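You operate a simulated robot arm through the tools that you are given. There is no shell and no other tool. Be economical: measure what you need, move in short steps, check, and stop when the job is done.

You run a simulated two-armed robot. Do the job below in one go: nothing can be reset, and whatever is moved stays where it is left.

TASK
Pick up the red end block with one hand, pass it to the other hand and put it on the fourth shelf from the bottom of the grey rack.

The check looks at the end state, three seconds after you hand in, the way a careful person would. Anything else that was tipped, shoved, dropped, spilled or broken makes it a failure.

THE ROBOT
Two 7-joint arms with two-finger parallel grippers on one trunk, on a base that drives. Base frame: it is fixed to the floor where the robot stands at the start and does not move with it; the origin is under the middle of the robot, x ahead of it, y to its left, z up; the surface under the hand at the start is at about z = 800. Readings come in mm, rad, newtons and seconds.
The left shoulder is at the start at [70, 163, 1070], the right one opposite. With the tool pointing down near the work surface each hand reaches from about 400 to 880 mm from the robot's upright axis, wherever it stands, measured 20 degrees to its own side. Places, roughly: fourth shelf of the grey rack [700, 3500, 1300]; red end block (5x4x10 cm) [500, -200, 800]. Payload 3.43 kg a hand.
Tool frame (each hand has its own): the origin (TCP) lies between the finger pads and is the grasp point; the fingertips stand 34 mm ahead of it; z points along the fingers, y is the line along which they close. Largest opening 128 mm; finger width 24, thickness 12; the body of the gripper, 48 by 130 mm, starts 96 mm behind the TCP.
Orientation is that of the tool frame in the base frame, as a unit quaternion [w, x, y, z]. With the fingers straight down and closing along the base's y, the tool's x points along the base's -x, its y along +y and its z along -z.

THE INTERFACE
- The arms move only by the tool drive_tool. It takes "left_deltas", "right_deltas" or both (then of equal length, played together; a hand with none holds still); each is a list of rows, each a list of 7 numbers: the shift along the tool's x, y, z in units of 40 mm (1.0 is 40 mm), then the turn, a rotation vector about the tool's x, y, z in units of 6 degrees (1.0 is 6 degrees), then the opening, from 0 (shut) to 1 (fully open). In form: [[tx, ty, tz, wx, wy, wz, jaw], ...]. A call has 1 to 12 rows; each row shifts and turns the commanded pose from where the row before left it, along the tool's axes as they then stand. A call with a number of a shift or a turn outside -1 to 1 is refused whole. Rows are played at 5 a second. More than 50 mm and 0.15 rad between two rows, or a gripper value outside its range, and nothing of the call is played. Where a pose cannot be reached the arm comes as near as it can. A force on the tool above 40 N (or 10 N above the force at the start of the call, whichever is more), or a blocked arm, ends the call early, and 0.2 s more pass. Each finger travels about 153 mm/s and halts on what it meets, pressing with about 33 N; the grip force reading is that of the motor and also rises with nothing between the fingers. The clock runs only during rows and for 0.2 s after the last one: add rows that do not move to give the fingers time. It gives the time, the measured TCP pose, the force on the tool (base axes), the opening and the grip force at its end, in the units of the frame above (readings bear some noise), with the torque about the TCP (base axes, N m) and any sound that the robot's microphone picked up.
- Cameras (640 x 400 px; columns grow to the right, rows downward): "scene" is now at [127.9, -41.7, 1300.3]; the picture's right is [-0.47, -0.88, 0.00], its down [-0.49, 0.26, -0.83] and it looks along [0.73, -0.39, -0.56] (base axes); focal length 269 px, centre (320, 200). "left" rides on the left gripper at [76, 11, -160] in its tool frame; the picture's right is [-0.15, 0.99, 0.00], its down [-0.88, -0.13, -0.46] and it looks along [-0.45, -0.07, 0.89] (tool axes); focal length 234 px, centre (320, 200). "right" rides on the right gripper at [76, -11, -160] in its tool frame; the picture's right is [0.15, 0.99, 0.00], its down [-0.88, 0.13, -0.46] and it looks along [-0.45, 0.07, 0.89] (tool axes); focal length 234 px, centre (320, 200). There is no depth. A picture from a camera that has moved, and an enlarged one, comes with that camera's place and axes in the base frame and with its lens.
- snapshot(camera): a new picture of that camera. The clock stands still meanwhile.
- raise_lower(by): slides the trunk up (or, below 0, down) by that many mm; the arms and the scene camera ride with it, the base frame stays. It gives what a move gives, with no picture.
- steer(legs): drives the robot by 1 to 6 legs, each [ahead, left, turn to the left] in mm, mm and rad, along the robot's own axes; the way and the turn of a leg run together, so that a leg with both is an arc; at most 1500 mm and 3.142 rad a leg. The arms and the cameras ride along, it lands a little off, and it stops where it bumps. It gives what a move gives.
- head_to(pan, tilt): turns the head with the scene camera to pan (to the left, within 1.501 rad either way) and tilt (down, from -0.506 to 1.204), counted from straight ahead of the robot. It gives what a move gives.
- close_up(camera, box): a new picture of the part [left, top, right, bottom] of that camera's present view, enlarged. The clock stands still meanwhile.
- hand_in(): hands the job in; it is judged then, once.

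Work in short steps. Places have to be worked out from the pictures, the camera data and where the tool is seen: move nearer, look again, correct. Check each grasp and each placing, and mend what went wrong. You have 120 turns and 92 pictures in all, those below and enlarged ones among them. Open the grippers and draw the arms clear of the work before you hand the job in, unless the task says otherwise; then end with one line.

The tools are called after "Emit:" as name(argument=value, ...) on one line, values as JSON. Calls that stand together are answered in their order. drive_tool: Moves the arms, as the interface text tells. Its arguments: {"type":"object","properties":{"left_deltas":{"type":"array","items":{"type":"array","items":{"type":"number"}}},"right_deltas":{"type":"array","items":{"type":"array","items":{"type":"number"}}}},"required":[]} The other tools are called the same way: raise_lower (by) slides the trunk up or down; steer (legs) drives the base; head_to (pan, tilt) turns the head that bears the scene camera; snapshot (camera) takes a picture; close_up (camera, box) takes an enlarged picture of a part of a camera's view; hand_in () hands the job in.

At the start:

```text
clock: 0.0
left_eef_pos: [645.1, 70.3, 1050.5]
left_orientation: [0.0, 0.001, 1.0, 0.0]
left_contact_force: [-0.2, 0.3, 0.1]
left_moment: [0.01, 0.01, 0.02]
left_finger_gap: 127.7
left_grasp_force: 0.0
right_eef_pos: [406.3, -442.4, 1064.2]
right_orientation: [0.001, 0.0, 1.0, 0.0]
right_contact_force: [0.4, 0.8, 0.1]
right_moment: [0.0, -0.02, 0.01]
right_finger_gap: 128.0
right_grasp_force: 0.0
trunk travel left (down, up): [-550.0, 390.0]
robot x, y, heading: [0.7, 0.5, 0.0]
head pan, tilt: [-0.49, 0.592]
```

scene: 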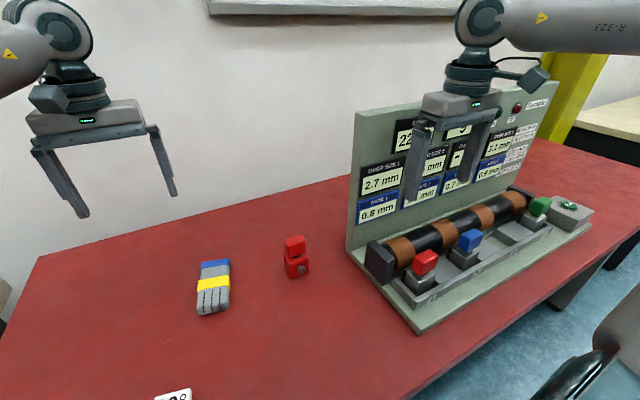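
right: 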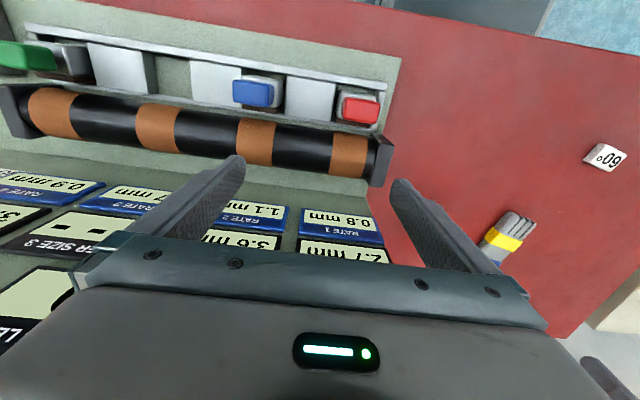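
left: 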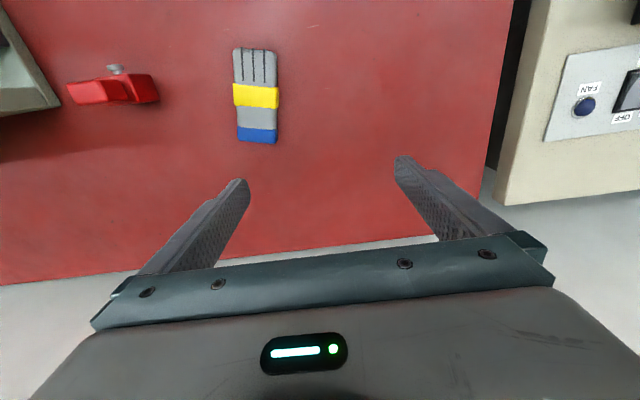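

The lone red end block appears at about [527, -193, 800]. I'll take an enlarged look at it and then turn the head left toward the rack.

Emit:
close_up(camera="scene", box=[180, 210, 380, 335])

Emit:
head_to(pan=1.37, tilt=0.1)

Emit:
snapshot(camera="scene")

```text
3.20 times, centred on (280, 272) of scene
camera zoom: at [127.9, -41.7, 1300.3], right [-0.47, -0.88, 0.0], down [-0.49, 0.26, -0.83], along [0.73, -0.39, -0.56], focal length 862 px, centre (448, -32)
```

zoom: 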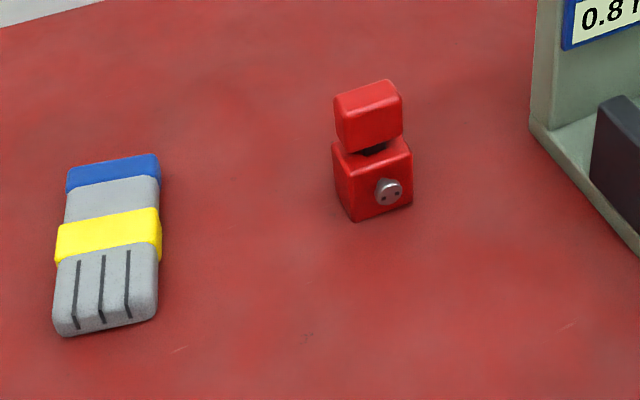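

```text
clock: 1.8
left_eef_pos: [643.4, 69.3, 1050.4]
left_orientation: [0.0, 0.0, 1.0, 0.001]
left_contact_force: [0.0, 0.5, 0.6]
left_moment: [0.0, -0.01, -0.02]
left_finger_gap: 127.9
left_grasp_force: 0.0
right_eef_pos: [407.9, -442.5, 1062.7]
right_orientation: [0.0, 0.0, 1.0, -0.001]
right_contact_force: [0.0, -0.9, 0.1]
right_moment: [-0.05, -0.01, 0.02]
right_finger_gap: 128.0
right_grasp_force: 0.0
trunk travel left (down, up): [-550.0, 390.0]
robot x, y, heading: [4.7, -0.2, 0.003]
head pan, tilt: [1.37, 0.099]
```

```text
87 pictures are left
camera scene: at [68.2, 90.3, 1345.8], right [0.98, -0.2, 0.0], down [-0.02, -0.1, -0.99], along [0.2, 0.97, -0.1], focal length 269 px, centre (320, 200)
```

scene: 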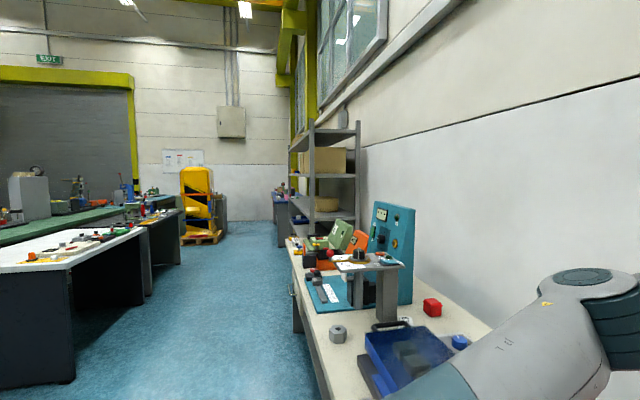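

The block stands upright at about [542, -200] with its knob facing the robot. I'll move the right hand left first, to stay clear of the panel board, and then forward over the block.

Emit:
drive_tool(right_deltas=[[0, 1, 0, 0, 0, 0, 1], [0, 1, 0, 0, 0, 0, 1], [0, 1, 0, 0, 0, 0, 1], [0, 1, 0, 0, 0, 0, 1], [0, 1, 0, 0, 0, 0, 1], [0, 1, 0, 0, 0, 0, 1], [-0.8, 0, 0, 0, 0, 0, 1], [-0.8, 0, 0, 0, 0, 0, 1], [-0.8, 0, 0, 0, 0, 0, 1], [-0.8, 0, 0, 0, 0, 0, 1], [0, 0, 0, 0, 0, 0, 1]])

Emit:
snapshot(camera="right")

Emit:
head_to(pan=-0.35, tilt=0.7)

Emit:
snapshot(camera="scene")

```text
clock: 4.2
left_eef_pos: [644.0, 69.4, 1052.2]
left_orientation: [0.001, -0.001, 1.0, 0.0]
left_contact_force: [-0.2, 0.6, 1.1]
left_moment: [-0.02, 0.0, 0.0]
left_finger_gap: 128.4
left_grasp_force: 0.1
right_eef_pos: [534.8, -201.5, 1066.0]
right_orientation: [0.0, 0.0, 1.0, 0.0]
right_contact_force: [-0.2, 0.3, 0.0]
right_moment: [-0.02, -0.03, -0.01]
right_finger_gap: 128.2
right_grasp_force: 0.0
trunk travel left (down, up): [-550.0, 390.0]
robot x, y, heading: [-0.4, -0.0, 0.001]
head pan, tilt: [1.37, 0.099]
```

```text
86 pictures are left
camera right: at [459.8, -212.5, 1225.3], right [-0.15, 0.99, 0.0], down [0.88, 0.13, 0.46], along [0.45, 0.07, -0.89], focal length 234 px, centre (320, 200)
```

right: 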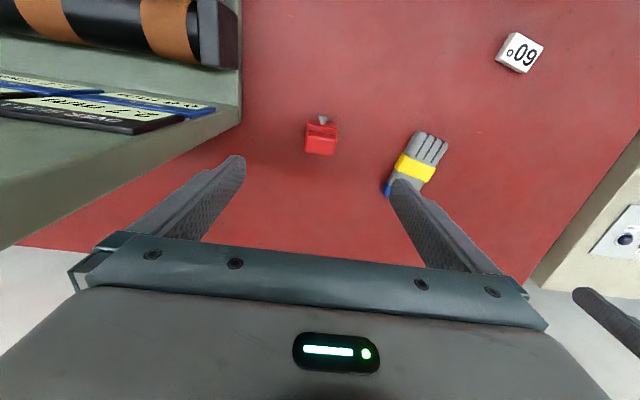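

```text
clock: 6.0
left_eef_pos: [645.1, 70.1, 1049.6]
left_orientation: [0.001, 0.0, 1.0, 0.0]
left_contact_force: [0.4, 0.2, 0.6]
left_moment: [0.0, -0.01, 0.02]
left_finger_gap: 128.0
left_grasp_force: 0.0
right_eef_pos: [536.0, -201.6, 1064.6]
right_orientation: [0.0, 0.0, 1.0, 0.0]
right_contact_force: [-0.3, -0.5, 0.2]
right_moment: [0.0, 0.02, 0.03]
right_finger_gap: 128.1
right_grasp_force: 0.0
trunk travel left (down, up): [-550.0, 390.0]
robot x, y, heading: [2.2, -0.8, -0.0]
head pan, tilt: [-0.351, 0.7]
```

```text
85 pictures are left
camera scene: at [129.7, -29.0, 1291.0], right [-0.34, -0.94, 0.0], down [-0.61, 0.22, -0.76], along [0.72, -0.26, -0.64], focal length 269 px, centre (320, 200)
```

scene: 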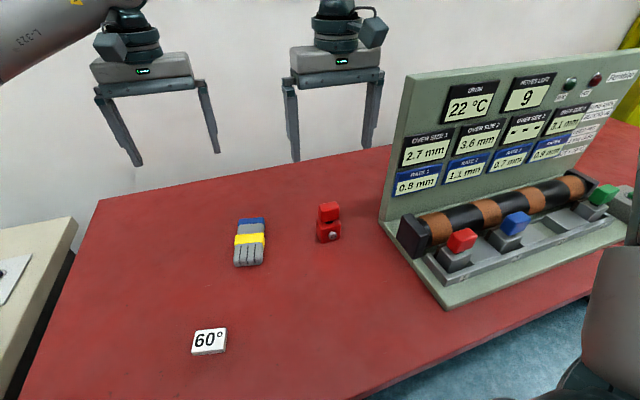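

The block sits between the fingers in the right camera's view. I'll enlarge it to measure its centre and yaw.

Emit:
close_up(camera="right", box=[272, 100, 368, 160])

Emit:
close_up(camera="scene", box=[280, 190, 376, 250])

```text
6.67 times, centred on (320, 130) of right
camera zoom: at [460.8, -212.9, 1224.6], right [-0.15, 0.99, 0.0], down [0.88, 0.13, 0.46], along [0.45, 0.07, -0.89], focal length 1561 px, centre (320, 667)
```

zoom: 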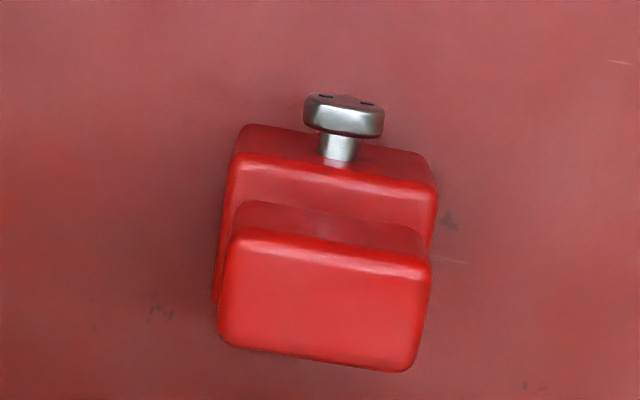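

```text
6.67 times, centred on (328, 220) of scene
camera zoom: at [129.7, -29.0, 1291.0], right [-0.34, -0.94, 0.0], down [-0.61, 0.22, -0.76], along [0.72, -0.26, -0.64], focal length 1796 px, centre (267, 67)
```

zoom: 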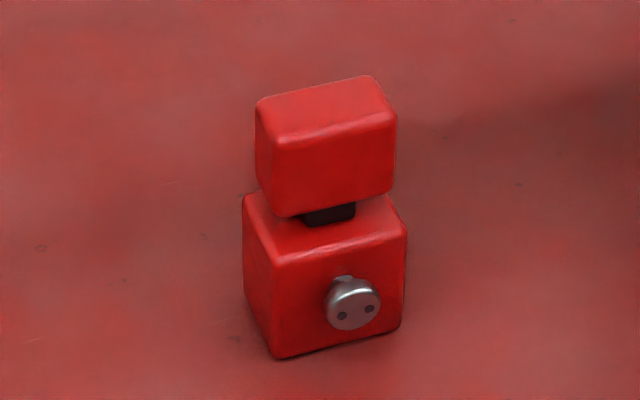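

The block's top centre is at about [540.5, -199, 900], with a 40 mm wide upper box and yaw near 0. I'll descend so the TCP is at z≈888, with the tips just above the lower box.

Emit:
drive_tool(right_deltas=[[-0.13, 0.06, 0.9, 0, 0, 0, 1], [0, 0, 0.9, 0, 0, 0, 1], [0, 0, 0.9, 0, 0, 0, 1], [0, 0, 0.9, 0, 0, 0, 1], [0, 0, 0.8, 0, 0, 0, 1], [0, 0, 0, 0, 0, 0, 1]])

Emit:
snapshot(camera="right")

```text
clock: 7.4
left_eef_pos: [644.6, 70.8, 1049.2]
left_orientation: [0.0, 0.0, 1.0, 0.0]
left_contact_force: [0.0, 0.7, 0.1]
left_moment: [-0.03, -0.05, 0.01]
left_finger_gap: 128.0
left_grasp_force: 0.2
right_eef_pos: [540.0, -198.0, 888.1]
right_orientation: [0.001, 0.0, 1.0, 0.0]
right_contact_force: [0.5, -0.2, -0.2]
right_moment: [0.0, 0.0, 0.02]
right_finger_gap: 128.0
right_grasp_force: 0.1
trunk travel left (down, up): [-550.0, 390.0]
robot x, y, heading: [1.1, -0.1, 0.002]
head pan, tilt: [-0.351, 0.7]
```

```text
82 pictures are left
camera right: at [464.8, -209.7, 1047.8], right [-0.15, 0.99, 0.0], down [0.88, 0.13, 0.46], along [0.45, 0.07, -0.89], focal length 234 px, centre (320, 200)
```

right: 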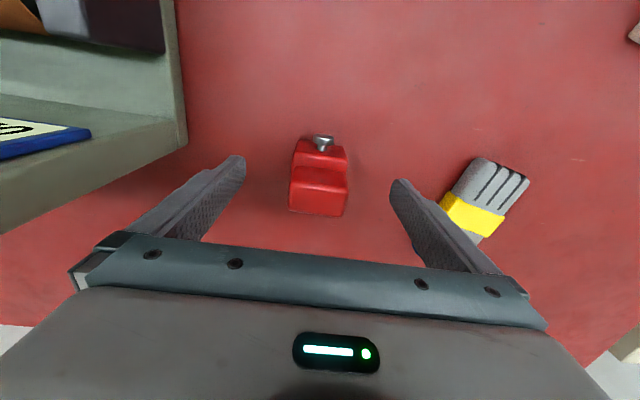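

The block is centred between the fingers, so I'll close slowly enough to settle.

Emit:
drive_tool(right_deltas=[[0, 0, 0, 0, 0, 0, 0.5], [0, 0, 0, 0, 0, 0, 0.2], [0, 0, 0, 0, 0, 0, 0], [0, 0, 0, 0, 0, 0, 0], [0, 0, 0, 0, 0, 0, 0]])

Emit:
snapshot(camera="right")

```text
clock: 8.6
left_eef_pos: [645.6, 70.7, 1049.5]
left_orientation: [0.0, 0.0, 1.0, 0.0]
left_contact_force: [-0.1, 0.0, 0.5]
left_moment: [-0.01, 0.01, -0.01]
left_finger_gap: 128.0
left_grasp_force: 0.1
right_eef_pos: [540.4, -199.9, 888.4]
right_orientation: [0.0, 0.001, 1.0, 0.0]
right_contact_force: [-0.1, 0.2, -0.3]
right_moment: [0.06, -0.02, 0.04]
right_finger_gap: 43.8
right_grasp_force: 32.9
trunk travel left (down, up): [-550.0, 390.0]
robot x, y, heading: [4.2, 0.3, 0.001]
head pan, tilt: [-0.351, 0.7]
```

```text
81 pictures are left
camera right: at [465.5, -209.9, 1047.8], right [-0.15, 0.99, 0.0], down [0.88, 0.13, 0.46], along [0.45, 0.07, -0.89], focal length 234 px, centre (320, 200)
```

right: 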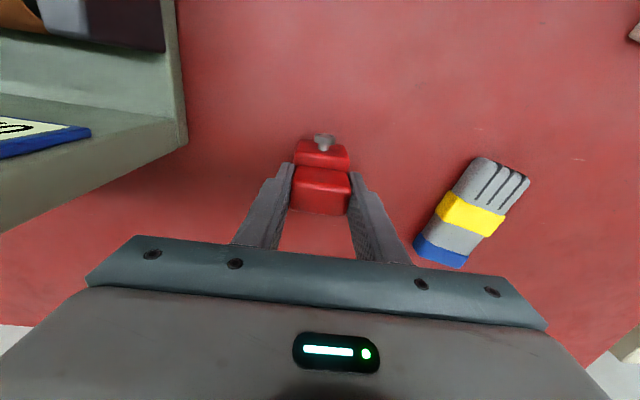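

The gap is 43.8 mm with a firm grip, so I'll lift the block straight up 200 mm and check it.

Emit:
drive_tool(right_deltas=[[0, 0, -0.5, 0, 0, 0, 0], [0, 0, -1, 0, 0, 0, 0], [0, 0, -1, 0, 0, 0, 0], [0, 0, -1, 0, 0, 0, 0], [0, 0, -1, 0, 0, 0, 0], [0, 0, -0.5, 0, 0, 0, 0], [0, 0, 0, 0, 0, 0, 0]])

Emit:
snapshot(camera="scene")

```text
clock: 10.2
left_eef_pos: [643.6, 70.5, 1049.0]
left_orientation: [-0.001, 0.0, 1.0, -0.001]
left_contact_force: [-0.2, 0.0, 0.5]
left_moment: [-0.01, 0.01, 0.0]
left_finger_gap: 128.0
left_grasp_force: 0.0
right_eef_pos: [539.5, -200.1, 1086.9]
right_orientation: [-0.002, 0.001, 1.0, 0.001]
right_contact_force: [1.1, -0.2, -2.1]
right_moment: [0.02, 0.0, -0.03]
right_finger_gap: 43.6
right_grasp_force: 32.2
trunk travel left (down, up): [-550.0, 390.0]
robot x, y, heading: [0.4, -3.1, 0.002]
head pan, tilt: [-0.351, 0.7]
```

```text
80 pictures are left
camera scene: at [130.0, -29.2, 1290.9], right [-0.34, -0.94, 0.0], down [-0.61, 0.22, -0.76], along [0.72, -0.26, -0.64], focal length 269 px, centre (320, 200)
```

scene: 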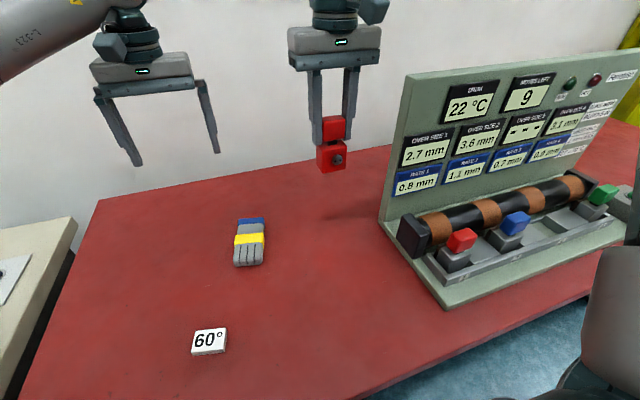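

The block is lifted upright. I'll bring the left hand back and pitch it up so the fingers point forward and about 30° below horizontal, ready to take the lower box.

Emit:
drive_tool(left_deltas=[[1, 0.7, 0, 0, 0, 0, 1], [1, 0.7, 0, 0, 0, 0, 1], [0.7, 0, 0, 0, 0, 0, 1], [0, 0, 0, 0, -1, 0, 1], [0, 0, 0, 0, -1, 0, 1], [0, 0, 0, 0, -1, 0, 1], [0, 0, 0, 0, -1, 0, 1], [0, 0, 0, 0, -1, 0, 1], [0, 0, 0, 0, -1, 0, 1], [0, 0, 0, 0, -1, 0, 1], [0, 0, 0, 0, -1, 0, 1], [0, 0, 0, 0, -1, 0, 1]])

```text
clock: 12.8
left_eef_pos: [536.4, 126.9, 1050.9]
left_orientation: [0.454, 0.001, 0.891, -0.001]
left_contact_force: [-0.5, -0.1, 0.4]
left_moment: [0.0, 0.02, 0.01]
left_finger_gap: 128.0
left_grasp_force: 0.0
right_eef_pos: [540.4, -202.2, 1087.5]
right_orientation: [0.0, 0.0, 1.0, 0.0]
right_contact_force: [-0.4, -0.3, -3.6]
right_moment: [0.01, 0.0, 0.02]
right_finger_gap: 43.6
right_grasp_force: 32.5
trunk travel left (down, up): [-550.0, 390.0]
robot x, y, heading: [2.7, -6.1, -0.005]
head pan, tilt: [-0.351, 0.7]
```

The left hand pitched fine. I'll finish the last 6° and carry the block to the handover place near [660, -80].

Emit:
drive_tool(left_deltas=[[0, 0, 0, 0, -1, 0, 1], [0, 0, 0, 0, 0, 0, 1], [0, 0, 0, 0, 0, 0, 1], [0, 0, 0, 0, 0, 0, 1], [0, 0, 0, 0, 0, 0, 1]], right_deltas=[[-0.75, 0.75, 0, 0, 0, 0, 0], [-0.75, 0.75, 0, 0, 0, 0, 0], [-0.75, 0.75, 0, 0, 0, 0, 0], [-0.75, 0.75, 0, 0, 0, 0, 0], [0, 0, 0, 0, 0, 0, 0]])

Emit:
head_to(pan=0.0, tilt=0.45)

Emit:
snapshot(camera="scene")

Emit:
snapshot(camera="left")

```text
clock: 14.0
left_eef_pos: [544.6, 122.2, 1053.4]
left_orientation: [0.499, 0.001, 0.866, -0.001]
left_contact_force: [0.7, 0.2, 0.4]
left_moment: [0.01, 0.04, 0.01]
left_finger_gap: 128.1
left_grasp_force: 0.0
left hand out of reach, approached as far as the arm can: row 1
right_eef_pos: [580.8, -171.2, 1089.7]
right_orientation: [0.001, 0.001, 1.0, 0.001]
right_contact_force: [-0.9, 0.4, -2.9]
right_moment: [-0.04, -0.03, 0.03]
right_finger_gap: 43.9
right_grasp_force: 32.9
right hand out of reach, approached as far as the arm can: row 2, 3, 4
trunk travel left (down, up): [-550.0, 390.0]
robot x, y, heading: [0.4, 1.6, 0.002]
head pan, tilt: [-0.351, 0.7]
```

```text
clock: 14.8
left_eef_pos: [545.5, 122.9, 1054.0]
left_orientation: [0.499, -0.001, 0.866, 0.0]
left_contact_force: [0.4, 0.8, -0.1]
left_moment: [0.0, -0.03, -0.02]
left_finger_gap: 127.8
left_grasp_force: 0.0
right_eef_pos: [582.3, -172.0, 1088.0]
right_orientation: [0.0, 0.001, 1.0, 0.001]
right_contact_force: [-0.4, 0.6, -3.2]
right_moment: [0.01, -0.02, 0.01]
right_finger_gap: 43.7
right_grasp_force: 33.3
trunk travel left (down, up): [-550.0, 390.0]
robot x, y, heading: [2.1, 5.2, 0.003]
head pan, tilt: [0.0, 0.45]
```

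```text
79 pictures are left
camera scene: at [142.1, 0.0, 1313.1], right [0.0, -1.0, 0.0], down [-0.44, 0.0, -0.9], along [0.9, 0.0, -0.44], focal length 269 px, centre (320, 200)
```

scene: 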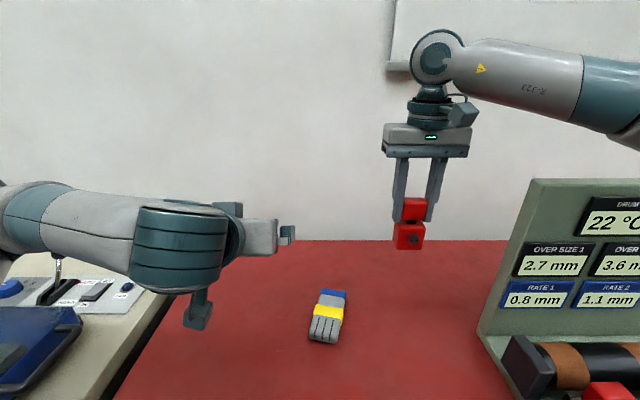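

```text
78 pictures are left
camera left: at [368.8, 134.6, 1067.2], right [0.07, 0.99, 0.13], down [0.05, -0.13, 0.99], along [1.0, -0.07, -0.06], focal length 234 px, centre (320, 200)
```

left: 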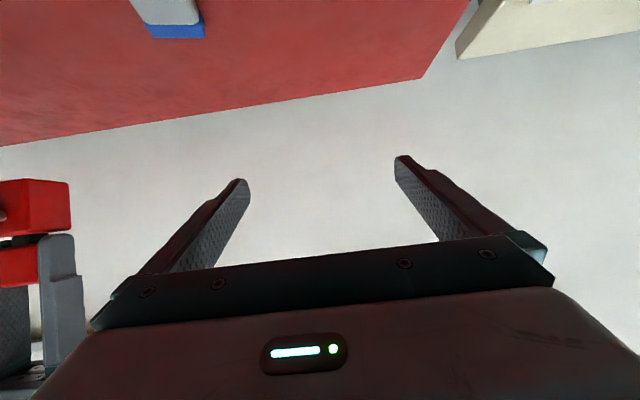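

Both arms reported limits: the right stopped at [582, -172, 1088]. I'll lower the right hand by 80 mm to see how the reach changes.

Emit:
drive_tool(right_deltas=[[0, 0, 1, 0, 0, 0, 0], [0, 0, 1, 0, 0, 0, 0], [0, 0, 0, 0, 0, 0, 0]])

```text
clock: 15.6
left_eef_pos: [546.0, 122.5, 1052.8]
left_orientation: [0.499, 0.0, 0.866, 0.0]
left_contact_force: [0.0, 0.1, -0.1]
left_moment: [-0.04, 0.04, 0.02]
left_finger_gap: 127.9
left_grasp_force: 0.0
right_eef_pos: [582.1, -170.2, 1007.9]
right_orientation: [0.0, 0.0, 1.0, 0.001]
right_contact_force: [-1.0, -0.2, -2.5]
right_moment: [0.01, -0.04, -0.01]
right_finger_gap: 43.9
right_grasp_force: 33.0
trunk travel left (down, up): [-550.0, 390.0]
robot x, y, heading: [-0.9, 2.4, 0.003]
head pan, tilt: [0.0, 0.45]
```

It starts from the measured pose and moves freely here. I'll shift the right hand left at this height.

Emit:
drive_tool(right_deltas=[[0, 0.75, 0, 0, 0, 0, 0], [0, 0.75, 0, 0, 0, 0, 0], [0, 0.75, 0, 0, 0, 0, 0], [0, 0, 0, 0, 0, 0, 0]])

```text
clock: 16.6
left_eef_pos: [545.0, 121.9, 1053.6]
left_orientation: [0.499, 0.0, 0.866, -0.001]
left_contact_force: [-0.3, 0.0, 0.0]
left_moment: [0.0, 0.01, 0.0]
left_finger_gap: 127.9
left_grasp_force: 0.1
right_eef_pos: [567.6, -145.8, 1004.0]
right_orientation: [0.0, 0.0, 1.0, 0.001]
right_contact_force: [0.8, -0.1, -3.8]
right_moment: [0.01, 0.02, 0.04]
right_finger_gap: 43.9
right_grasp_force: 33.3
right hand out of reach, approached as far as the arm can: row 1, 2, 3
trunk travel left (down, up): [-550.0, 390.0]
robot x, y, heading: [-2.6, 0.7, -0.002]
head pan, tilt: [0.0, 0.45]
```

The right arm is hitting an inward limit here. I'll test turning the block clockwise as seen from above, so its front faces the left hand.

Emit:
drive_tool(right_deltas=[[0, 0, 0, 0, 0, 1, 0], [0, 0, 0, 0, 0, 1, 0], [0, 0, 0, 0, 0, 1, 0], [0, 0, 0, 0, 0, 1, 0], [0, 0, 0, 0, 0, 1, 0], [0, 0, 0, 0, 0, 0, 0]])

```text
clock: 18.0
left_eef_pos: [545.7, 122.9, 1054.3]
left_orientation: [0.499, 0.0, 0.866, 0.0]
left_contact_force: [0.8, 0.4, 0.7]
left_moment: [0.0, 0.0, -0.02]
left_finger_gap: 128.2
left_grasp_force: 0.0
right_eef_pos: [569.7, -147.5, 1003.2]
right_orientation: [0.0, 0.259, 0.966, 0.0]
right_contact_force: [-0.5, 0.4, -3.3]
right_moment: [0.04, 0.01, 0.0]
right_finger_gap: 43.8
right_grasp_force: 32.8
trunk travel left (down, up): [-550.0, 390.0]
robot x, y, heading: [3.9, 1.3, -0.001]
head pan, tilt: [0.0, 0.45]
```

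The 30° yaw works. I'll try again to move the block left in base y by 90 mm.

Emit:
drive_tool(right_deltas=[[0.375, 0.65, 0, 0, 0, 0, 0], [0.375, 0.65, 0, 0, 0, 0, 0], [0.375, 0.65, 0, 0, 0, 0, 0], [0, 0, 0, 0, 0, 0, 0]])

```text
clock: 19.0
left_eef_pos: [544.2, 122.9, 1054.0]
left_orientation: [0.498, 0.0, 0.867, 0.0]
left_contact_force: [0.4, 0.0, -0.3]
left_moment: [0.02, 0.01, 0.0]
left_finger_gap: 128.0
left_grasp_force: 0.1
right_eef_pos: [568.7, -146.4, 1003.4]
right_orientation: [-0.001, 0.259, 0.966, 0.0]
right_contact_force: [-0.2, -0.2, -3.6]
right_moment: [-0.05, -0.03, 0.04]
right_finger_gap: 43.9
right_grasp_force: 33.4
right hand out of reach, approached as far as the arm can: row 1, 2, 3
trunk travel left (down, up): [-550.0, 390.0]
robot x, y, heading: [-1.9, 2.2, -0.003]
head pan, tilt: [0.0, 0.45]
```

The position limit stays, so I'll bring the left hand across instead. I'm turning the block another 30° clockwise and yawing the left hand 60° to the right to match.

Emit:
drive_tool(left_deltas=[[0, 0, 0, 0.866, 0, 0.5, 1], [0, 0, 0, 0.866, 0, 0.5, 1], [0, 0, 0, 0.866, 0, 0.5, 1], [0, 0, 0, 0.866, 0, 0.5, 1], [0, 0, 0, 0.866, 0, 0.5, 1], [0, 0, 0, 0.866, 0, 0.5, 1], [0, 0, 0, 0.866, 0, 0.5, 1], [0, 0, 0, 0.866, 0, 0.5, 1], [0, 0, 0, 0.866, 0, 0.5, 1], [0, 0, 0, 0.866, 0, 0.5, 1], [0, 0, 0, 0, 0, 0, 1]], right_deltas=[[0, 0, 0, 0, 0, 1, 0], [0, 0, 0, 0, 0, 1, 0], [0, 0, 0, 0, 0, 1, 0], [0, 0, 0, 0, 0, 1, 0], [0, 0, 0, 0, 0, 1, 0], [0, 0, 0, 0, 0, 0, 0], [0, 0, 0, 0, 0, 0, 0], [0, 0, 0, 0, 0, 0, 0], [0, 0, 0, 0, 0, 0, 0], [0, 0, 0, 0, 0, 0, 0], [0, 0, 0, 0, 0, 0, 0]])

Emit:
snapshot(camera="scene")

```text
clock: 21.4
left_eef_pos: [553.6, 119.2, 1056.6]
left_orientation: [0.432, 0.434, 0.75, -0.251]
left_contact_force: [-0.7, 0.2, 0.1]
left_moment: [0.02, 0.01, 0.0]
left_finger_gap: 127.9
left_grasp_force: 0.1
left hand out of reach, approached as far as the arm can: row 1, 2
right_eef_pos: [568.2, -148.9, 1004.8]
right_orientation: [-0.001, 0.499, 0.866, 0.001]
right_contact_force: [-0.5, -0.3, -2.7]
right_moment: [0.05, -0.03, -0.01]
right_finger_gap: 43.7
right_grasp_force: 33.0
trunk travel left (down, up): [-550.0, 390.0]
robot x, y, heading: [-0.5, -1.5, -0.002]
head pan, tilt: [0.0, 0.45]
```

```text
77 pictures are left
camera scene: at [141.8, 0.0, 1313.2], right [0.0, -1.0, 0.0], down [-0.44, 0.0, -0.9], along [0.9, 0.0, -0.44], focal length 269 px, centre (320, 200)
```

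scene: 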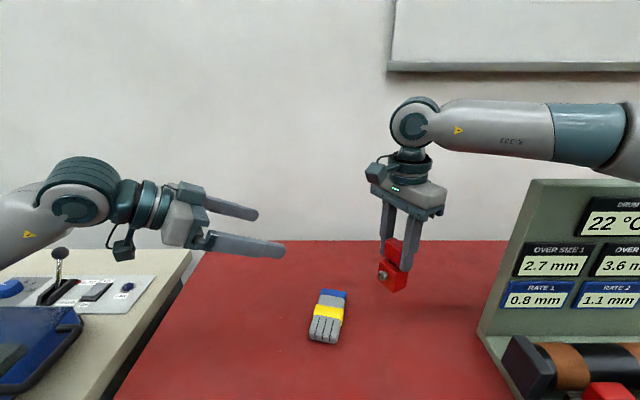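

The geometry matches: the block's front now faces the left hand. I'll move the left hand to a pre-grasp about 110 mm in front of the block, level with the lower box.

Emit:
drive_tool(left_deltas=[[0.168, -0.603, 0.797, 0, 0, 0, 1], [0.168, -0.603, 0.797, 0, 0, 0, 1], [0.168, -0.603, 0.797, 0, 0, 0, 1], [0.168, -0.603, 0.797, 0, 0, 0, 1], [0.168, -0.603, 0.797, 0, 0, 0, 1], [0, 0, 0, 0, 0, 0, 1]])

Emit:
snapshot(camera="left")

Emit:
snapshot(camera="scene")

```text
clock: 22.8
left_eef_pos: [510.0, -49.5, 947.4]
left_orientation: [0.432, 0.434, 0.75, -0.25]
left_contact_force: [-0.5, 0.4, -0.7]
left_moment: [-0.03, 0.01, 0.0]
left_finger_gap: 128.1
left_grasp_force: 0.2
right_eef_pos: [567.8, -149.4, 1003.0]
right_orientation: [-0.001, 0.5, 0.866, 0.002]
right_contact_force: [-0.7, -0.7, -4.2]
right_moment: [-0.05, -0.03, 0.01]
right_finger_gap: 43.7
right_grasp_force: 33.0
trunk travel left (down, up): [-550.0, 390.0]
robot x, y, heading: [-1.8, 2.2, -0.001]
head pan, tilt: [0.0, 0.45]
```

```text
76 pictures are left
camera left: at [431.1, 110.5, 960.7], right [0.89, 0.43, 0.13], down [-0.09, -0.1, 0.99], along [0.44, -0.9, -0.05], focal length 234 px, centre (320, 200)
```

left: 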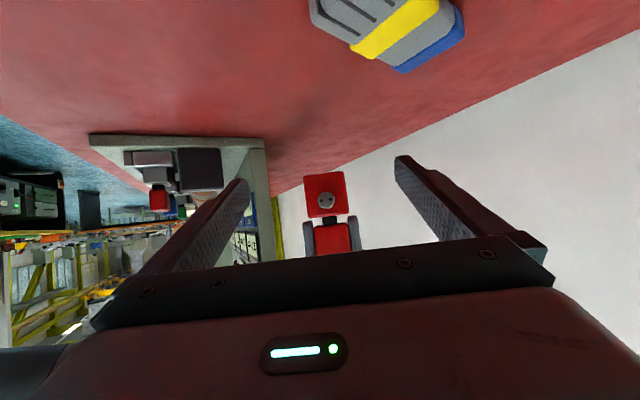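

```text
75 pictures are left
camera scene: at [141.4, -2.1, 1313.3], right [0.0, -1.0, 0.0], down [-0.43, 0.0, -0.9], along [0.9, 0.0, -0.43], focal length 269 px, centre (320, 200)
```

scene: 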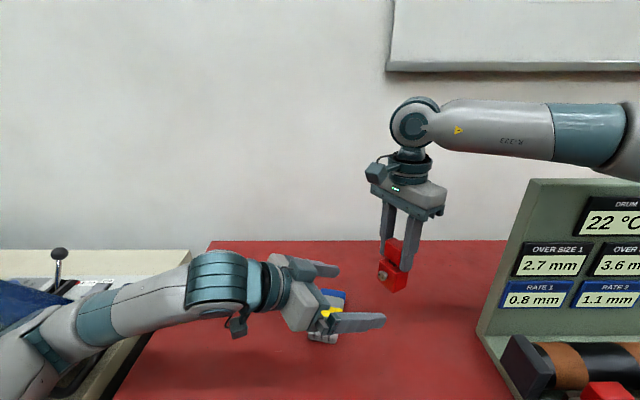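

The left camera confirms the block is where computed, centred and about 110 mm ahead. I'll advance horizontally to straddle the lower box.

Emit:
drive_tool(left_deltas=[[-0.335, 0, 0.58, 0, 0, 0, 1], [-0.335, 0, 0.58, 0, 0, 0, 1], [-0.335, 0, 0.58, 0, 0, 0, 1], [-0.335, 0, 0.58, 0, 0, 0, 1], [0, 0, 0, 0, 0, 0, 1]])

Emit:
snapshot(camera="left")

Emit:
close_up(camera="scene", box=[260, 160, 500, 310])

```text
clock: 24.0
left_eef_pos: [564.7, -138.6, 947.7]
left_orientation: [0.432, 0.434, 0.75, -0.251]
left_contact_force: [-0.3, 0.2, -0.3]
left_moment: [0.0, 0.02, 0.01]
left_finger_gap: 127.9
left_grasp_force: 0.1
right_eef_pos: [568.5, -147.7, 1003.7]
right_orientation: [0.0, 0.5, 0.866, 0.0]
right_contact_force: [0.8, 0.7, -3.3]
right_moment: [-0.02, -0.01, -0.03]
right_finger_gap: 43.9
right_grasp_force: 33.2
trunk travel left (down, up): [-550.0, 390.0]
robot x, y, heading: [-0.4, -0.1, -0.0]
head pan, tilt: [0.0, 0.45]
```

```text
74 pictures are left
camera left: at [485.9, 20.0, 960.4], right [0.89, 0.43, 0.13], down [-0.09, -0.1, 0.99], along [0.44, -0.9, -0.05], focal length 234 px, centre (320, 200)
```

left: 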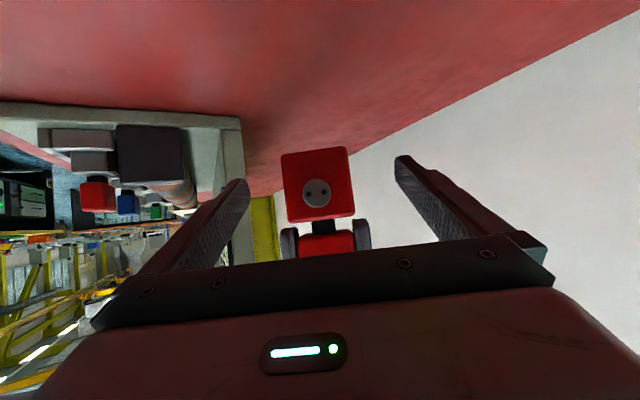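

```text
2.67 times, centred on (380, 235) of scene
camera zoom: at [141.8, 0.8, 1313.1], right [0.0, -1.0, 0.0], down [-0.44, 0.0, -0.9], along [0.9, 0.0, -0.44], focal length 718 px, centre (160, 107)
```

zoom: 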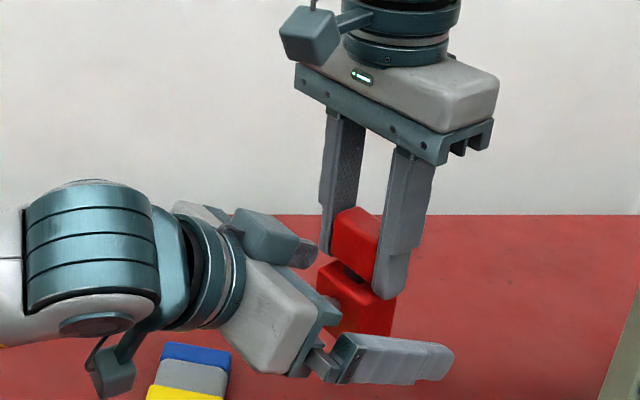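

Everything is aligned, off-centre by only about 1 mm. I'll close the left fingers on the lower box while the right holds.

Emit:
drive_tool(left_deltas=[[0, 0, 0, 0, 0, 0, 0.6], [0, 0, 0, 0, 0, 0, 0.45], [0, 0, 0, 0, 0, 0, 0.2], [0, 0, 0, 0, 0, 0, 0], [0, 0, 0, 0, 0, 0, 0], [0, 0, 0, 0, 0, 0, 0]])

Emit:
snapshot(camera="left")

Emit:
close_up(camera="scene", box=[320, 200, 448, 280])

```text
clock: 25.4
left_eef_pos: [563.8, -139.7, 947.2]
left_orientation: [0.433, 0.434, 0.75, -0.251]
left_contact_force: [-4.7, -4.1, 0.1]
left_moment: [0.18, -0.29, 0.3]
left_finger_gap: 49.7
left_grasp_force: 33.1
right_eef_pos: [569.1, -147.8, 1002.9]
right_orientation: [-0.001, 0.5, 0.866, 0.0]
right_contact_force: [4.9, 4.3, -3.6]
right_moment: [0.05, -0.02, -0.38]
right_finger_gap: 43.8
right_grasp_force: 33.3
trunk travel left (down, up): [-550.0, 390.0]
robot x, y, heading: [2.7, -2.0, 0.0]
head pan, tilt: [0.0, 0.45]
```

```text
72 pictures are left
camera left: at [485.8, 19.5, 960.5], right [0.89, 0.43, 0.13], down [-0.09, -0.1, 0.99], along [0.44, -0.9, -0.05], focal length 234 px, centre (320, 200)
```

left: 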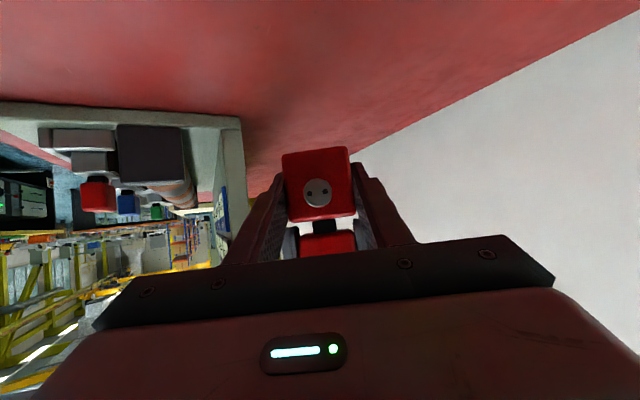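

```text
5.00 times, centred on (384, 240) of scene
camera zoom: at [142.1, 0.1, 1313.1], right [0.0, -1.0, 0.0], down [-0.44, 0.0, -0.9], along [0.9, 0.0, -0.44], focal length 1347 px, centre (0, 0)
```

zoom: 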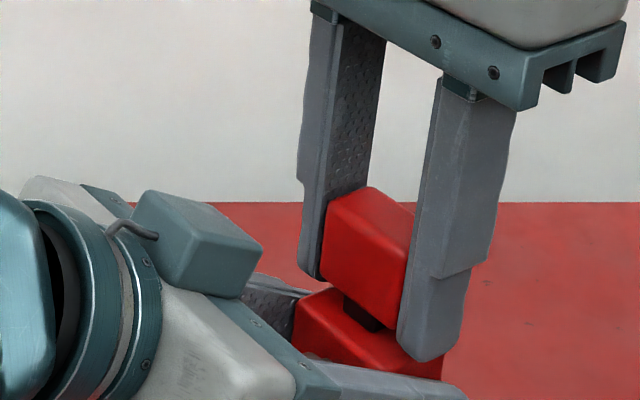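

The left grip is at 49.7 mm and firm. I'll open the right fingers and draw the right hand straight up.

Emit:
drive_tool(right_deltas=[[0, 0, 0, 0, 0, 0, 0.5], [0, 0, 0, 0, 0, 0, 0.7], [0, 0, 0, 0, 0, 0, 0.7], [0, 0, -0.8, 0, 0, 0, 0.7], [0, 0, -0.8, 0, 0, 0, 0.7], [0, 0, -0.8, 0, 0, 0, 0.7], [0, 0, -0.8, 0, 0, 0, 0.7], [0, 0, 0, 0, 0, 0, 0.7]])

Emit:
snapshot(camera="left")

Emit:
snapshot(camera="scene")

```text
clock: 27.2
left_eef_pos: [563.9, -140.1, 946.4]
left_orientation: [0.432, 0.433, 0.75, -0.252]
left_contact_force: [-0.4, 0.3, -0.6]
left_moment: [0.03, 0.02, -0.02]
left_finger_gap: 49.8
left_grasp_force: 33.1
right_eef_pos: [563.6, -160.2, 1087.7]
right_orientation: [-0.002, 0.5, 0.866, 0.0]
right_contact_force: [0.0, -0.1, 0.0]
right_moment: [0.0, -0.03, 0.02]
right_finger_gap: 89.7
right_grasp_force: 0.0
right hand out of reach, approached as far as the arm can: row 5, 6, 7
trunk travel left (down, up): [-550.0, 390.0]
robot x, y, heading: [1.5, -0.1, 0.0]
head pan, tilt: [0.0, 0.45]
```

```text
70 pictures are left
camera left: at [486.2, 19.7, 960.3], right [0.89, 0.43, 0.13], down [-0.09, -0.1, 0.99], along [0.44, -0.9, -0.05], focal length 234 px, centre (320, 200)
```

left: 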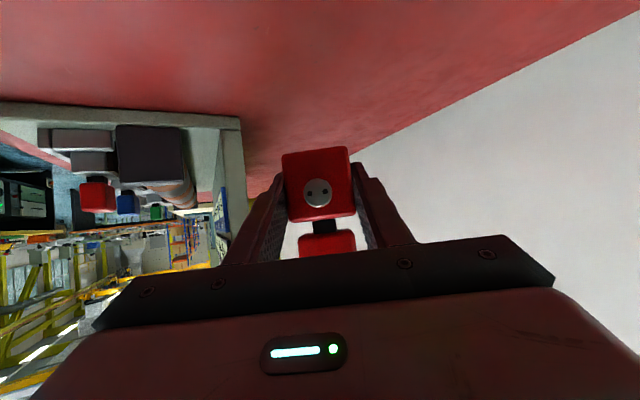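

```text
69 pictures are left
camera scene: at [142.4, 0.1, 1313.1], right [0.0, -1.0, 0.0], down [-0.44, 0.0, -0.9], along [0.9, 0.0, -0.44], focal length 269 px, centre (320, 200)
```

scene: 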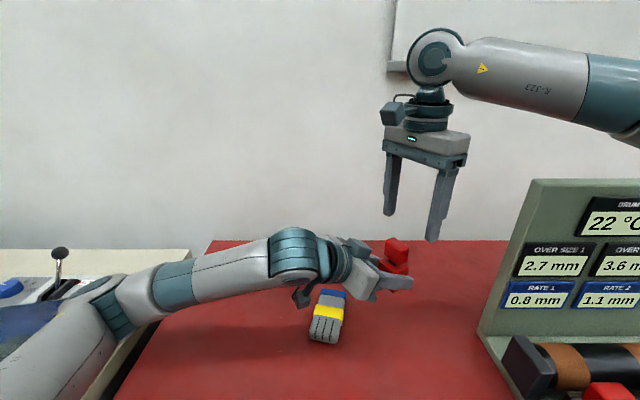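

The handover succeeded and the block is held upright in the left hand. I'll raise the trunk 300 mm to clear the tables.

Emit:
raise_lower(by=300)

Emit:
drive_tool(right_deltas=[[0, 0, 0, 0, 0, -1, 0.5], [0, 0, 0, 0, 0, -1, 0.5], [0, 0, 0, 0, 0, -1, 0.5], [0, 0, 0, 0, 0, -1, 0.5], [0, 0, 0, 0, 0, -1, 0.5], [0, 0, 0, 0, 0, -1, 0.5], [0, 0, 0, 0, 0, -1, 0.5], [0, 0, 0, 0, 0, -1, 0.5], [0, 0, 0, 0, 0, -1, 0.5], [0, 0, 0, 0, 0, -1, 0.5], [0, 0, 0, 0, 0, 0, 0.5]])

```text
clock: 30.2
left_eef_pos: [564.8, -139.9, 1246.3]
left_orientation: [0.433, 0.433, 0.75, -0.25]
left_contact_force: [1.0, 0.1, -2.6]
left_moment: [0.03, 0.02, -0.01]
left_finger_gap: 49.7
left_grasp_force: 33.1
right_eef_pos: [563.4, -160.9, 1388.3]
right_orientation: [-0.001, 0.5, 0.866, 0.0]
right_contact_force: [-0.3, -0.2, -0.1]
right_moment: [-0.05, -0.02, -0.02]
right_finger_gap: 89.5
right_grasp_force: 0.2
trunk travel left (down, up): [-850.0, 90.0]
robot x, y, heading: [1.0, -0.9, -0.003]
head pan, tilt: [0.0, 0.45]
```

```text
clock: 32.6
left_eef_pos: [565.2, -139.4, 1246.5]
left_orientation: [0.433, 0.433, 0.75, -0.251]
left_contact_force: [0.2, -0.4, -3.7]
left_moment: [0.03, 0.02, 0.0]
left_finger_gap: 49.6
left_grasp_force: 33.1
right_eef_pos: [563.3, -161.4, 1389.3]
right_orientation: [0.0, 0.0, 1.0, 0.001]
right_contact_force: [-0.1, -0.2, 0.7]
right_moment: [-0.01, 0.01, 0.0]
right_finger_gap: 64.2
right_grasp_force: 0.0
trunk travel left (down, up): [-850.0, 90.0]
robot x, y, heading: [-0.3, 0.8, 0.002]
head pan, tilt: [0.0, 0.45]
```

Now I'll tuck the right hand back to its side, then back the base away from the table.

Emit:
drive_tool(right_deltas=[[0.75, 0, 0, 0, 0, 0, 0.3], [0.75, 0, 0, 0, 0, 0, 0.3], [0.75, 0, 0, 0, 0, 0, 0.3], [0.75, 0, 0, 0, 0, 0, 0.3], [0.75, -0.6, 0, 0, 0, 0, 0.3], [0, -1, 0, 0, 0, 0, 0.3], [0, -1, 0, 0, 0, 0, 0.3], [0, -1, 0, 0, 0, 0, 0.3], [0, -1, 0, 0, 0, 0, 0.3], [0, 0, 0, 0, 0, 0, 0.3]])

Emit:
steer(legs=[[-450, 0, 0]])

Emit:
head_to(pan=1.45, tilt=0.25)

Emit:
snapshot(camera="scene")

```text
clock: 34.8
left_eef_pos: [565.7, -139.4, 1246.1]
left_orientation: [0.433, 0.433, 0.75, -0.251]
left_contact_force: [0.0, 0.3, -2.6]
left_moment: [-0.01, 0.02, 0.02]
left_finger_gap: 49.7
left_grasp_force: 32.4
right_eef_pos: [411.9, -344.6, 1386.6]
right_orientation: [-0.001, 0.0, 1.0, 0.0]
right_contact_force: [-0.3, 0.1, -0.4]
right_moment: [-0.04, -0.01, -0.02]
right_finger_gap: 38.3
right_grasp_force: 0.1
trunk travel left (down, up): [-850.0, 90.0]
robot x, y, heading: [-0.7, 4.6, -0.002]
head pan, tilt: [0.0, 0.45]
```

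```text
clock: 37.6
left_eef_pos: [109.0, -138.3, 1246.0]
left_orientation: [0.432, 0.433, 0.751, -0.25]
left_contact_force: [0.9, 0.2, -2.6]
left_moment: [0.04, 0.01, -0.03]
left_finger_gap: 49.6
left_grasp_force: 33.2
right_eef_pos: [-42.8, -344.1, 1386.3]
right_orientation: [-0.001, -0.002, 1.0, 0.001]
right_contact_force: [-0.3, -0.4, -0.2]
right_moment: [0.0, 0.01, 0.0]
right_finger_gap: 38.2
right_grasp_force: 0.0
trunk travel left (down, up): [-850.0, 90.0]
robot x, y, heading: [-459.4, -2.9, -0.0]
head pan, tilt: [0.0, 0.45]
```

```text
clock: 39.1
left_eef_pos: [107.9, -138.9, 1246.3]
left_orientation: [0.433, 0.431, 0.751, -0.25]
left_contact_force: [0.4, 0.1, -3.0]
left_moment: [-0.01, 0.01, -0.03]
left_finger_gap: 49.6
left_grasp_force: 33.1
right_eef_pos: [-44.4, -344.4, 1387.8]
right_orientation: [-0.001, -0.002, 1.0, 0.0]
right_contact_force: [0.1, -0.5, 0.3]
right_moment: [-0.03, 0.0, 0.05]
right_finger_gap: 38.3
right_grasp_force: 0.1
trunk travel left (down, up): [-850.0, 90.0]
robot x, y, heading: [-455.7, -1.6, 0.002]
head pan, tilt: [1.45, 0.25]
```

```text
68 pictures are left
camera scene: at [-396.1, 92.2, 1631.8], right [0.99, -0.12, 0.0], down [-0.03, -0.25, -0.97], along [0.11, 0.96, -0.25], focal length 269 px, centre (320, 200)
```

scene: 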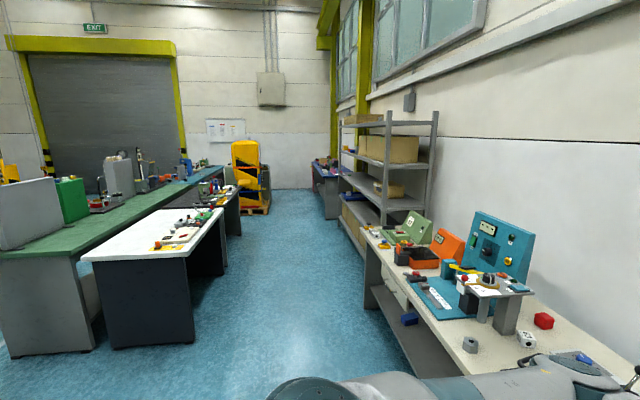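

The corridor is clear from about x = -1190 to 210 and my hands are within it. I'll drive left 2400 mm, still facing the wall, and then look at the rack.

Emit:
steer(legs=[[0, 1300, 0], [0, 1100, 0]])

Emit:
head_to(pan=0.9, tilt=0.25)

Emit:
snapshot(camera="scene")

```text
clock: 50.9
left_eef_pos: [132.4, 2251.3, 1245.5]
left_orientation: [0.43, 0.441, 0.745, -0.255]
left_contact_force: [0.4, -0.8, -3.2]
left_moment: [0.04, -0.01, -0.01]
left_finger_gap: 49.7
left_grasp_force: 33.0
right_eef_pos: [-25.5, 2048.7, 1386.9]
right_orientation: [-0.001, 0.01, 1.0, 0.001]
right_contact_force: [0.6, -0.2, 0.0]
right_moment: [-0.03, 0.01, 0.01]
right_finger_gap: 38.2
right_grasp_force: 0.0
trunk travel left (down, up): [-850.0, 90.0]
robot x, y, heading: [-429.5, 2397.7, -0.025]
head pan, tilt: [1.45, 0.25]
```

```text
clock: 51.9
left_eef_pos: [130.9, 2250.4, 1246.3]
left_orientation: [0.43, 0.441, 0.745, -0.255]
left_contact_force: [-0.6, -0.4, -3.1]
left_moment: [0.04, 0.01, 0.0]
left_finger_gap: 49.8
left_grasp_force: 33.2
right_eef_pos: [-24.9, 2049.7, 1387.0]
right_orientation: [0.0, 0.011, 1.0, 0.0]
right_contact_force: [1.0, 0.3, -1.0]
right_moment: [-0.02, 0.02, 0.0]
right_finger_gap: 38.3
right_grasp_force: 0.1
trunk travel left (down, up): [-850.0, 90.0]
robot x, y, heading: [-431.2, 2404.7, -0.027]
head pan, tilt: [0.901, 0.25]
```

```text
67 pictures are left
camera scene: at [-320.3, 2473.9, 1631.8], right [0.77, -0.64, 0.0], down [-0.16, -0.19, -0.97], along [0.62, 0.75, -0.25], focal length 269 px, centre (320, 200)
```

scene: 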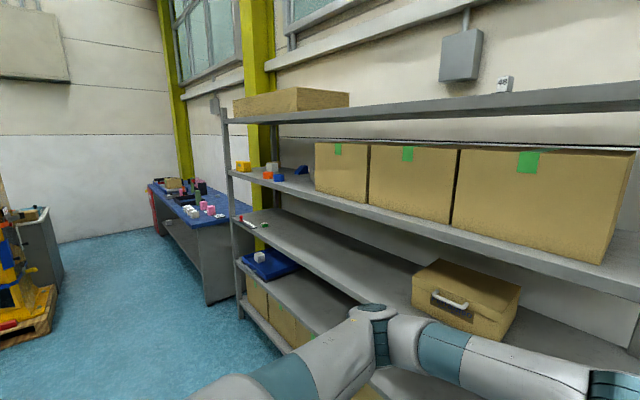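

The rack's fourth shelf (z≈1300) holds taped boxes from y≈2500 to 3650, with small coloured items near y≈4200 and beyond. There is free space near y≈3850. I'll drive on and look straight at it.

Emit:
steer(legs=[[-30, 1250, 0.027]])

Emit:
head_to(pan=0.25, tilt=0.3)

Emit:
snapshot(camera="scene")

```text
clock: 58.3
left_eef_pos: [122.5, 3522.1, 1247.9]
left_orientation: [0.431, 0.437, 0.748, -0.252]
left_contact_force: [-0.4, 0.0, -2.9]
left_moment: [0.04, 0.05, 0.01]
left_finger_gap: 49.6
left_grasp_force: 33.3
right_eef_pos: [-31.1, 3318.5, 1385.8]
right_orientation: [0.0, 0.004, 1.0, 0.001]
right_contact_force: [0.6, -0.5, 0.7]
right_moment: [0.02, -0.01, 0.01]
right_finger_gap: 38.2
right_grasp_force: 0.1
trunk travel left (down, up): [-850.0, 90.0]
robot x, y, heading: [-441.4, 3666.1, -0.01]
head pan, tilt: [0.901, 0.25]
```

```text
clock: 59.3
left_eef_pos: [122.8, 3521.4, 1245.9]
left_orientation: [0.431, 0.436, 0.749, -0.252]
left_contact_force: [0.1, -0.5, -3.2]
left_moment: [0.01, -0.01, -0.01]
left_finger_gap: 49.7
left_grasp_force: 32.7
right_eef_pos: [-32.6, 3318.6, 1387.5]
right_orientation: [-0.001, 0.005, 1.0, 0.0]
right_contact_force: [-0.3, 0.2, 0.7]
right_moment: [-0.01, -0.04, 0.0]
right_finger_gap: 37.9
right_grasp_force: 0.1
trunk travel left (down, up): [-850.0, 90.0]
robot x, y, heading: [-437.2, 3665.2, -0.007]
head pan, tilt: [0.25, 0.3]
```

```text
66 pictures are left
camera scene: at [-299.8, 3688.4, 1627.1], right [0.24, -0.97, 0.0], down [-0.29, -0.07, -0.96], along [0.93, 0.23, -0.3], focal length 269 px, centre (320, 200)
```

scene: 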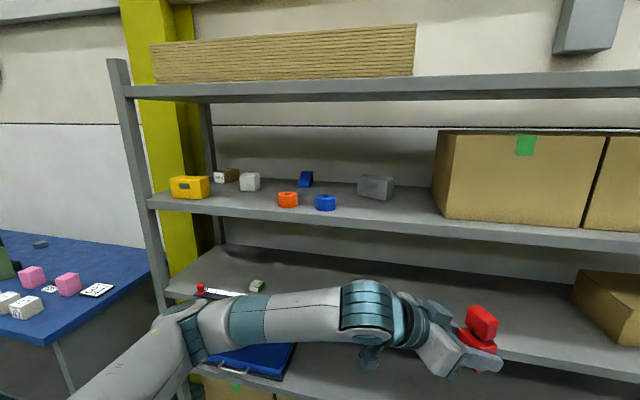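

The free spot on the shelf is around [640, 3675]. The blue ring is at y≈3895, the cardboard box edge at y≈3485, and the grey box behind at x≈770. I'll raise the trunk 90 mm, then shift the left hand left and up.

Emit:
raise_lower(by=88)

Emit:
drive_tool(left_deltas=[[0.213, 0.447, -0.77, 0, 0, 0, 0], [0.213, 0.447, -0.77, 0, 0, 0, 0], [0.213, 0.447, -0.77, 0, 0, 0, 0], [0.213, 0.447, -0.77, 0, 0, 0, 0], [0.213, 0.447, -0.77, 0, 0, 0, 0], [0.213, 0.447, -0.77, 0, 0, 0, 0], [0.213, 0.447, -0.77, 0, 0, 0, 0], [0, 0, 0, 0, 0, 0, 0]])

```text
clock: 60.5
left_eef_pos: [123.5, 3522.3, 1334.5]
left_orientation: [0.431, 0.436, 0.749, -0.252]
left_contact_force: [-0.5, 1.0, -3.1]
left_moment: [-0.02, -0.03, -0.02]
left_finger_gap: 49.6
left_grasp_force: 33.1
right_eef_pos: [-32.9, 3318.1, 1475.4]
right_orientation: [-0.001, 0.005, 1.0, 0.0]
right_contact_force: [0.2, 0.2, -1.3]
right_moment: [0.03, 0.01, 0.02]
right_finger_gap: 38.4
right_grasp_force: 0.1
trunk travel left (down, up): [-938.0, 2.0]
robot x, y, heading: [-437.7, 3666.0, -0.01]
head pan, tilt: [0.25, 0.3]
```

```text
clock: 62.3
left_eef_pos: [126.7, 3772.0, 1391.9]
left_orientation: [0.431, 0.436, 0.749, -0.252]
left_contact_force: [0.1, 0.7, -4.0]
left_moment: [0.05, -0.01, -0.04]
left_finger_gap: 49.7
left_grasp_force: 33.4
right_eef_pos: [-30.3, 3318.5, 1475.7]
right_orientation: [-0.001, 0.004, 1.0, -0.001]
right_contact_force: [-0.3, -0.2, -0.5]
right_moment: [-0.05, 0.01, 0.0]
right_finger_gap: 38.5
right_grasp_force: 0.0
trunk travel left (down, up): [-938.0, 2.0]
robot x, y, heading: [-444.1, 3668.9, -0.008]
head pan, tilt: [0.25, 0.3]
```

The move was clean. I'll turn the left hand 60° back so it points straight at the shelf.

Emit:
drive_tool(left_deltas=[[0, 0, 0, -0.866, 0, -0.5, 0], [0, 0, 0, -0.866, 0, -0.5, 0], [0, 0, 0, -0.866, 0, -0.5, 0], [0, 0, 0, -0.866, 0, -0.5, 0], [0, 0, 0, -0.866, 0, -0.5, 0], [0, 0, 0, -0.866, 0, -0.5, 0], [0, 0, 0, -0.866, 0, -0.5, 0], [0, 0, 0, -0.866, 0, -0.5, 0], [0, 0, 0, -0.866, 0, -0.5, 0], [0, 0, 0, -0.866, 0, -0.5, 0], [0, 0, 0, 0, 0, 0, 0]])

Emit:
snapshot(camera="scene")

```text
clock: 64.7
left_eef_pos: [124.9, 3772.2, 1391.3]
left_orientation: [0.499, 0.004, 0.866, -0.003]
left_contact_force: [0.4, 0.2, -4.3]
left_moment: [-0.02, -0.03, -0.02]
left_finger_gap: 49.9
left_grasp_force: 33.0
right_eef_pos: [-31.7, 3318.5, 1475.8]
right_orientation: [0.0, 0.004, 1.0, 0.0]
right_contact_force: [1.0, -0.5, 0.1]
right_moment: [0.01, -0.02, 0.0]
right_finger_gap: 38.3
right_grasp_force: 0.1
trunk travel left (down, up): [-938.0, 2.0]
robot x, y, heading: [-440.0, 3664.7, -0.007]
head pan, tilt: [0.25, 0.3]
```

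```text
65 pictures are left
camera scene: at [-300.3, 3689.2, 1715.1], right [0.24, -0.97, 0.0], down [-0.29, -0.07, -0.96], along [0.93, 0.23, -0.3], focal length 269 px, centre (320, 200)
```

scene: 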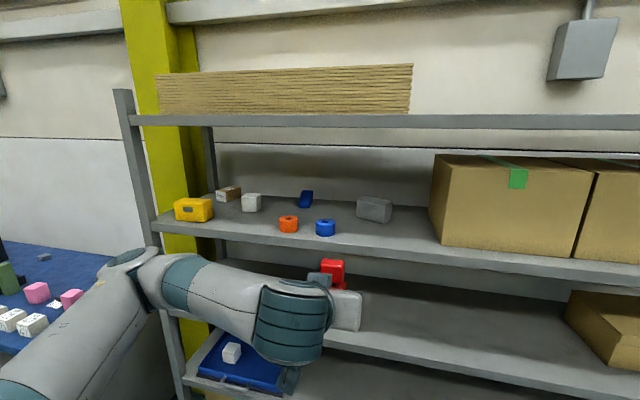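

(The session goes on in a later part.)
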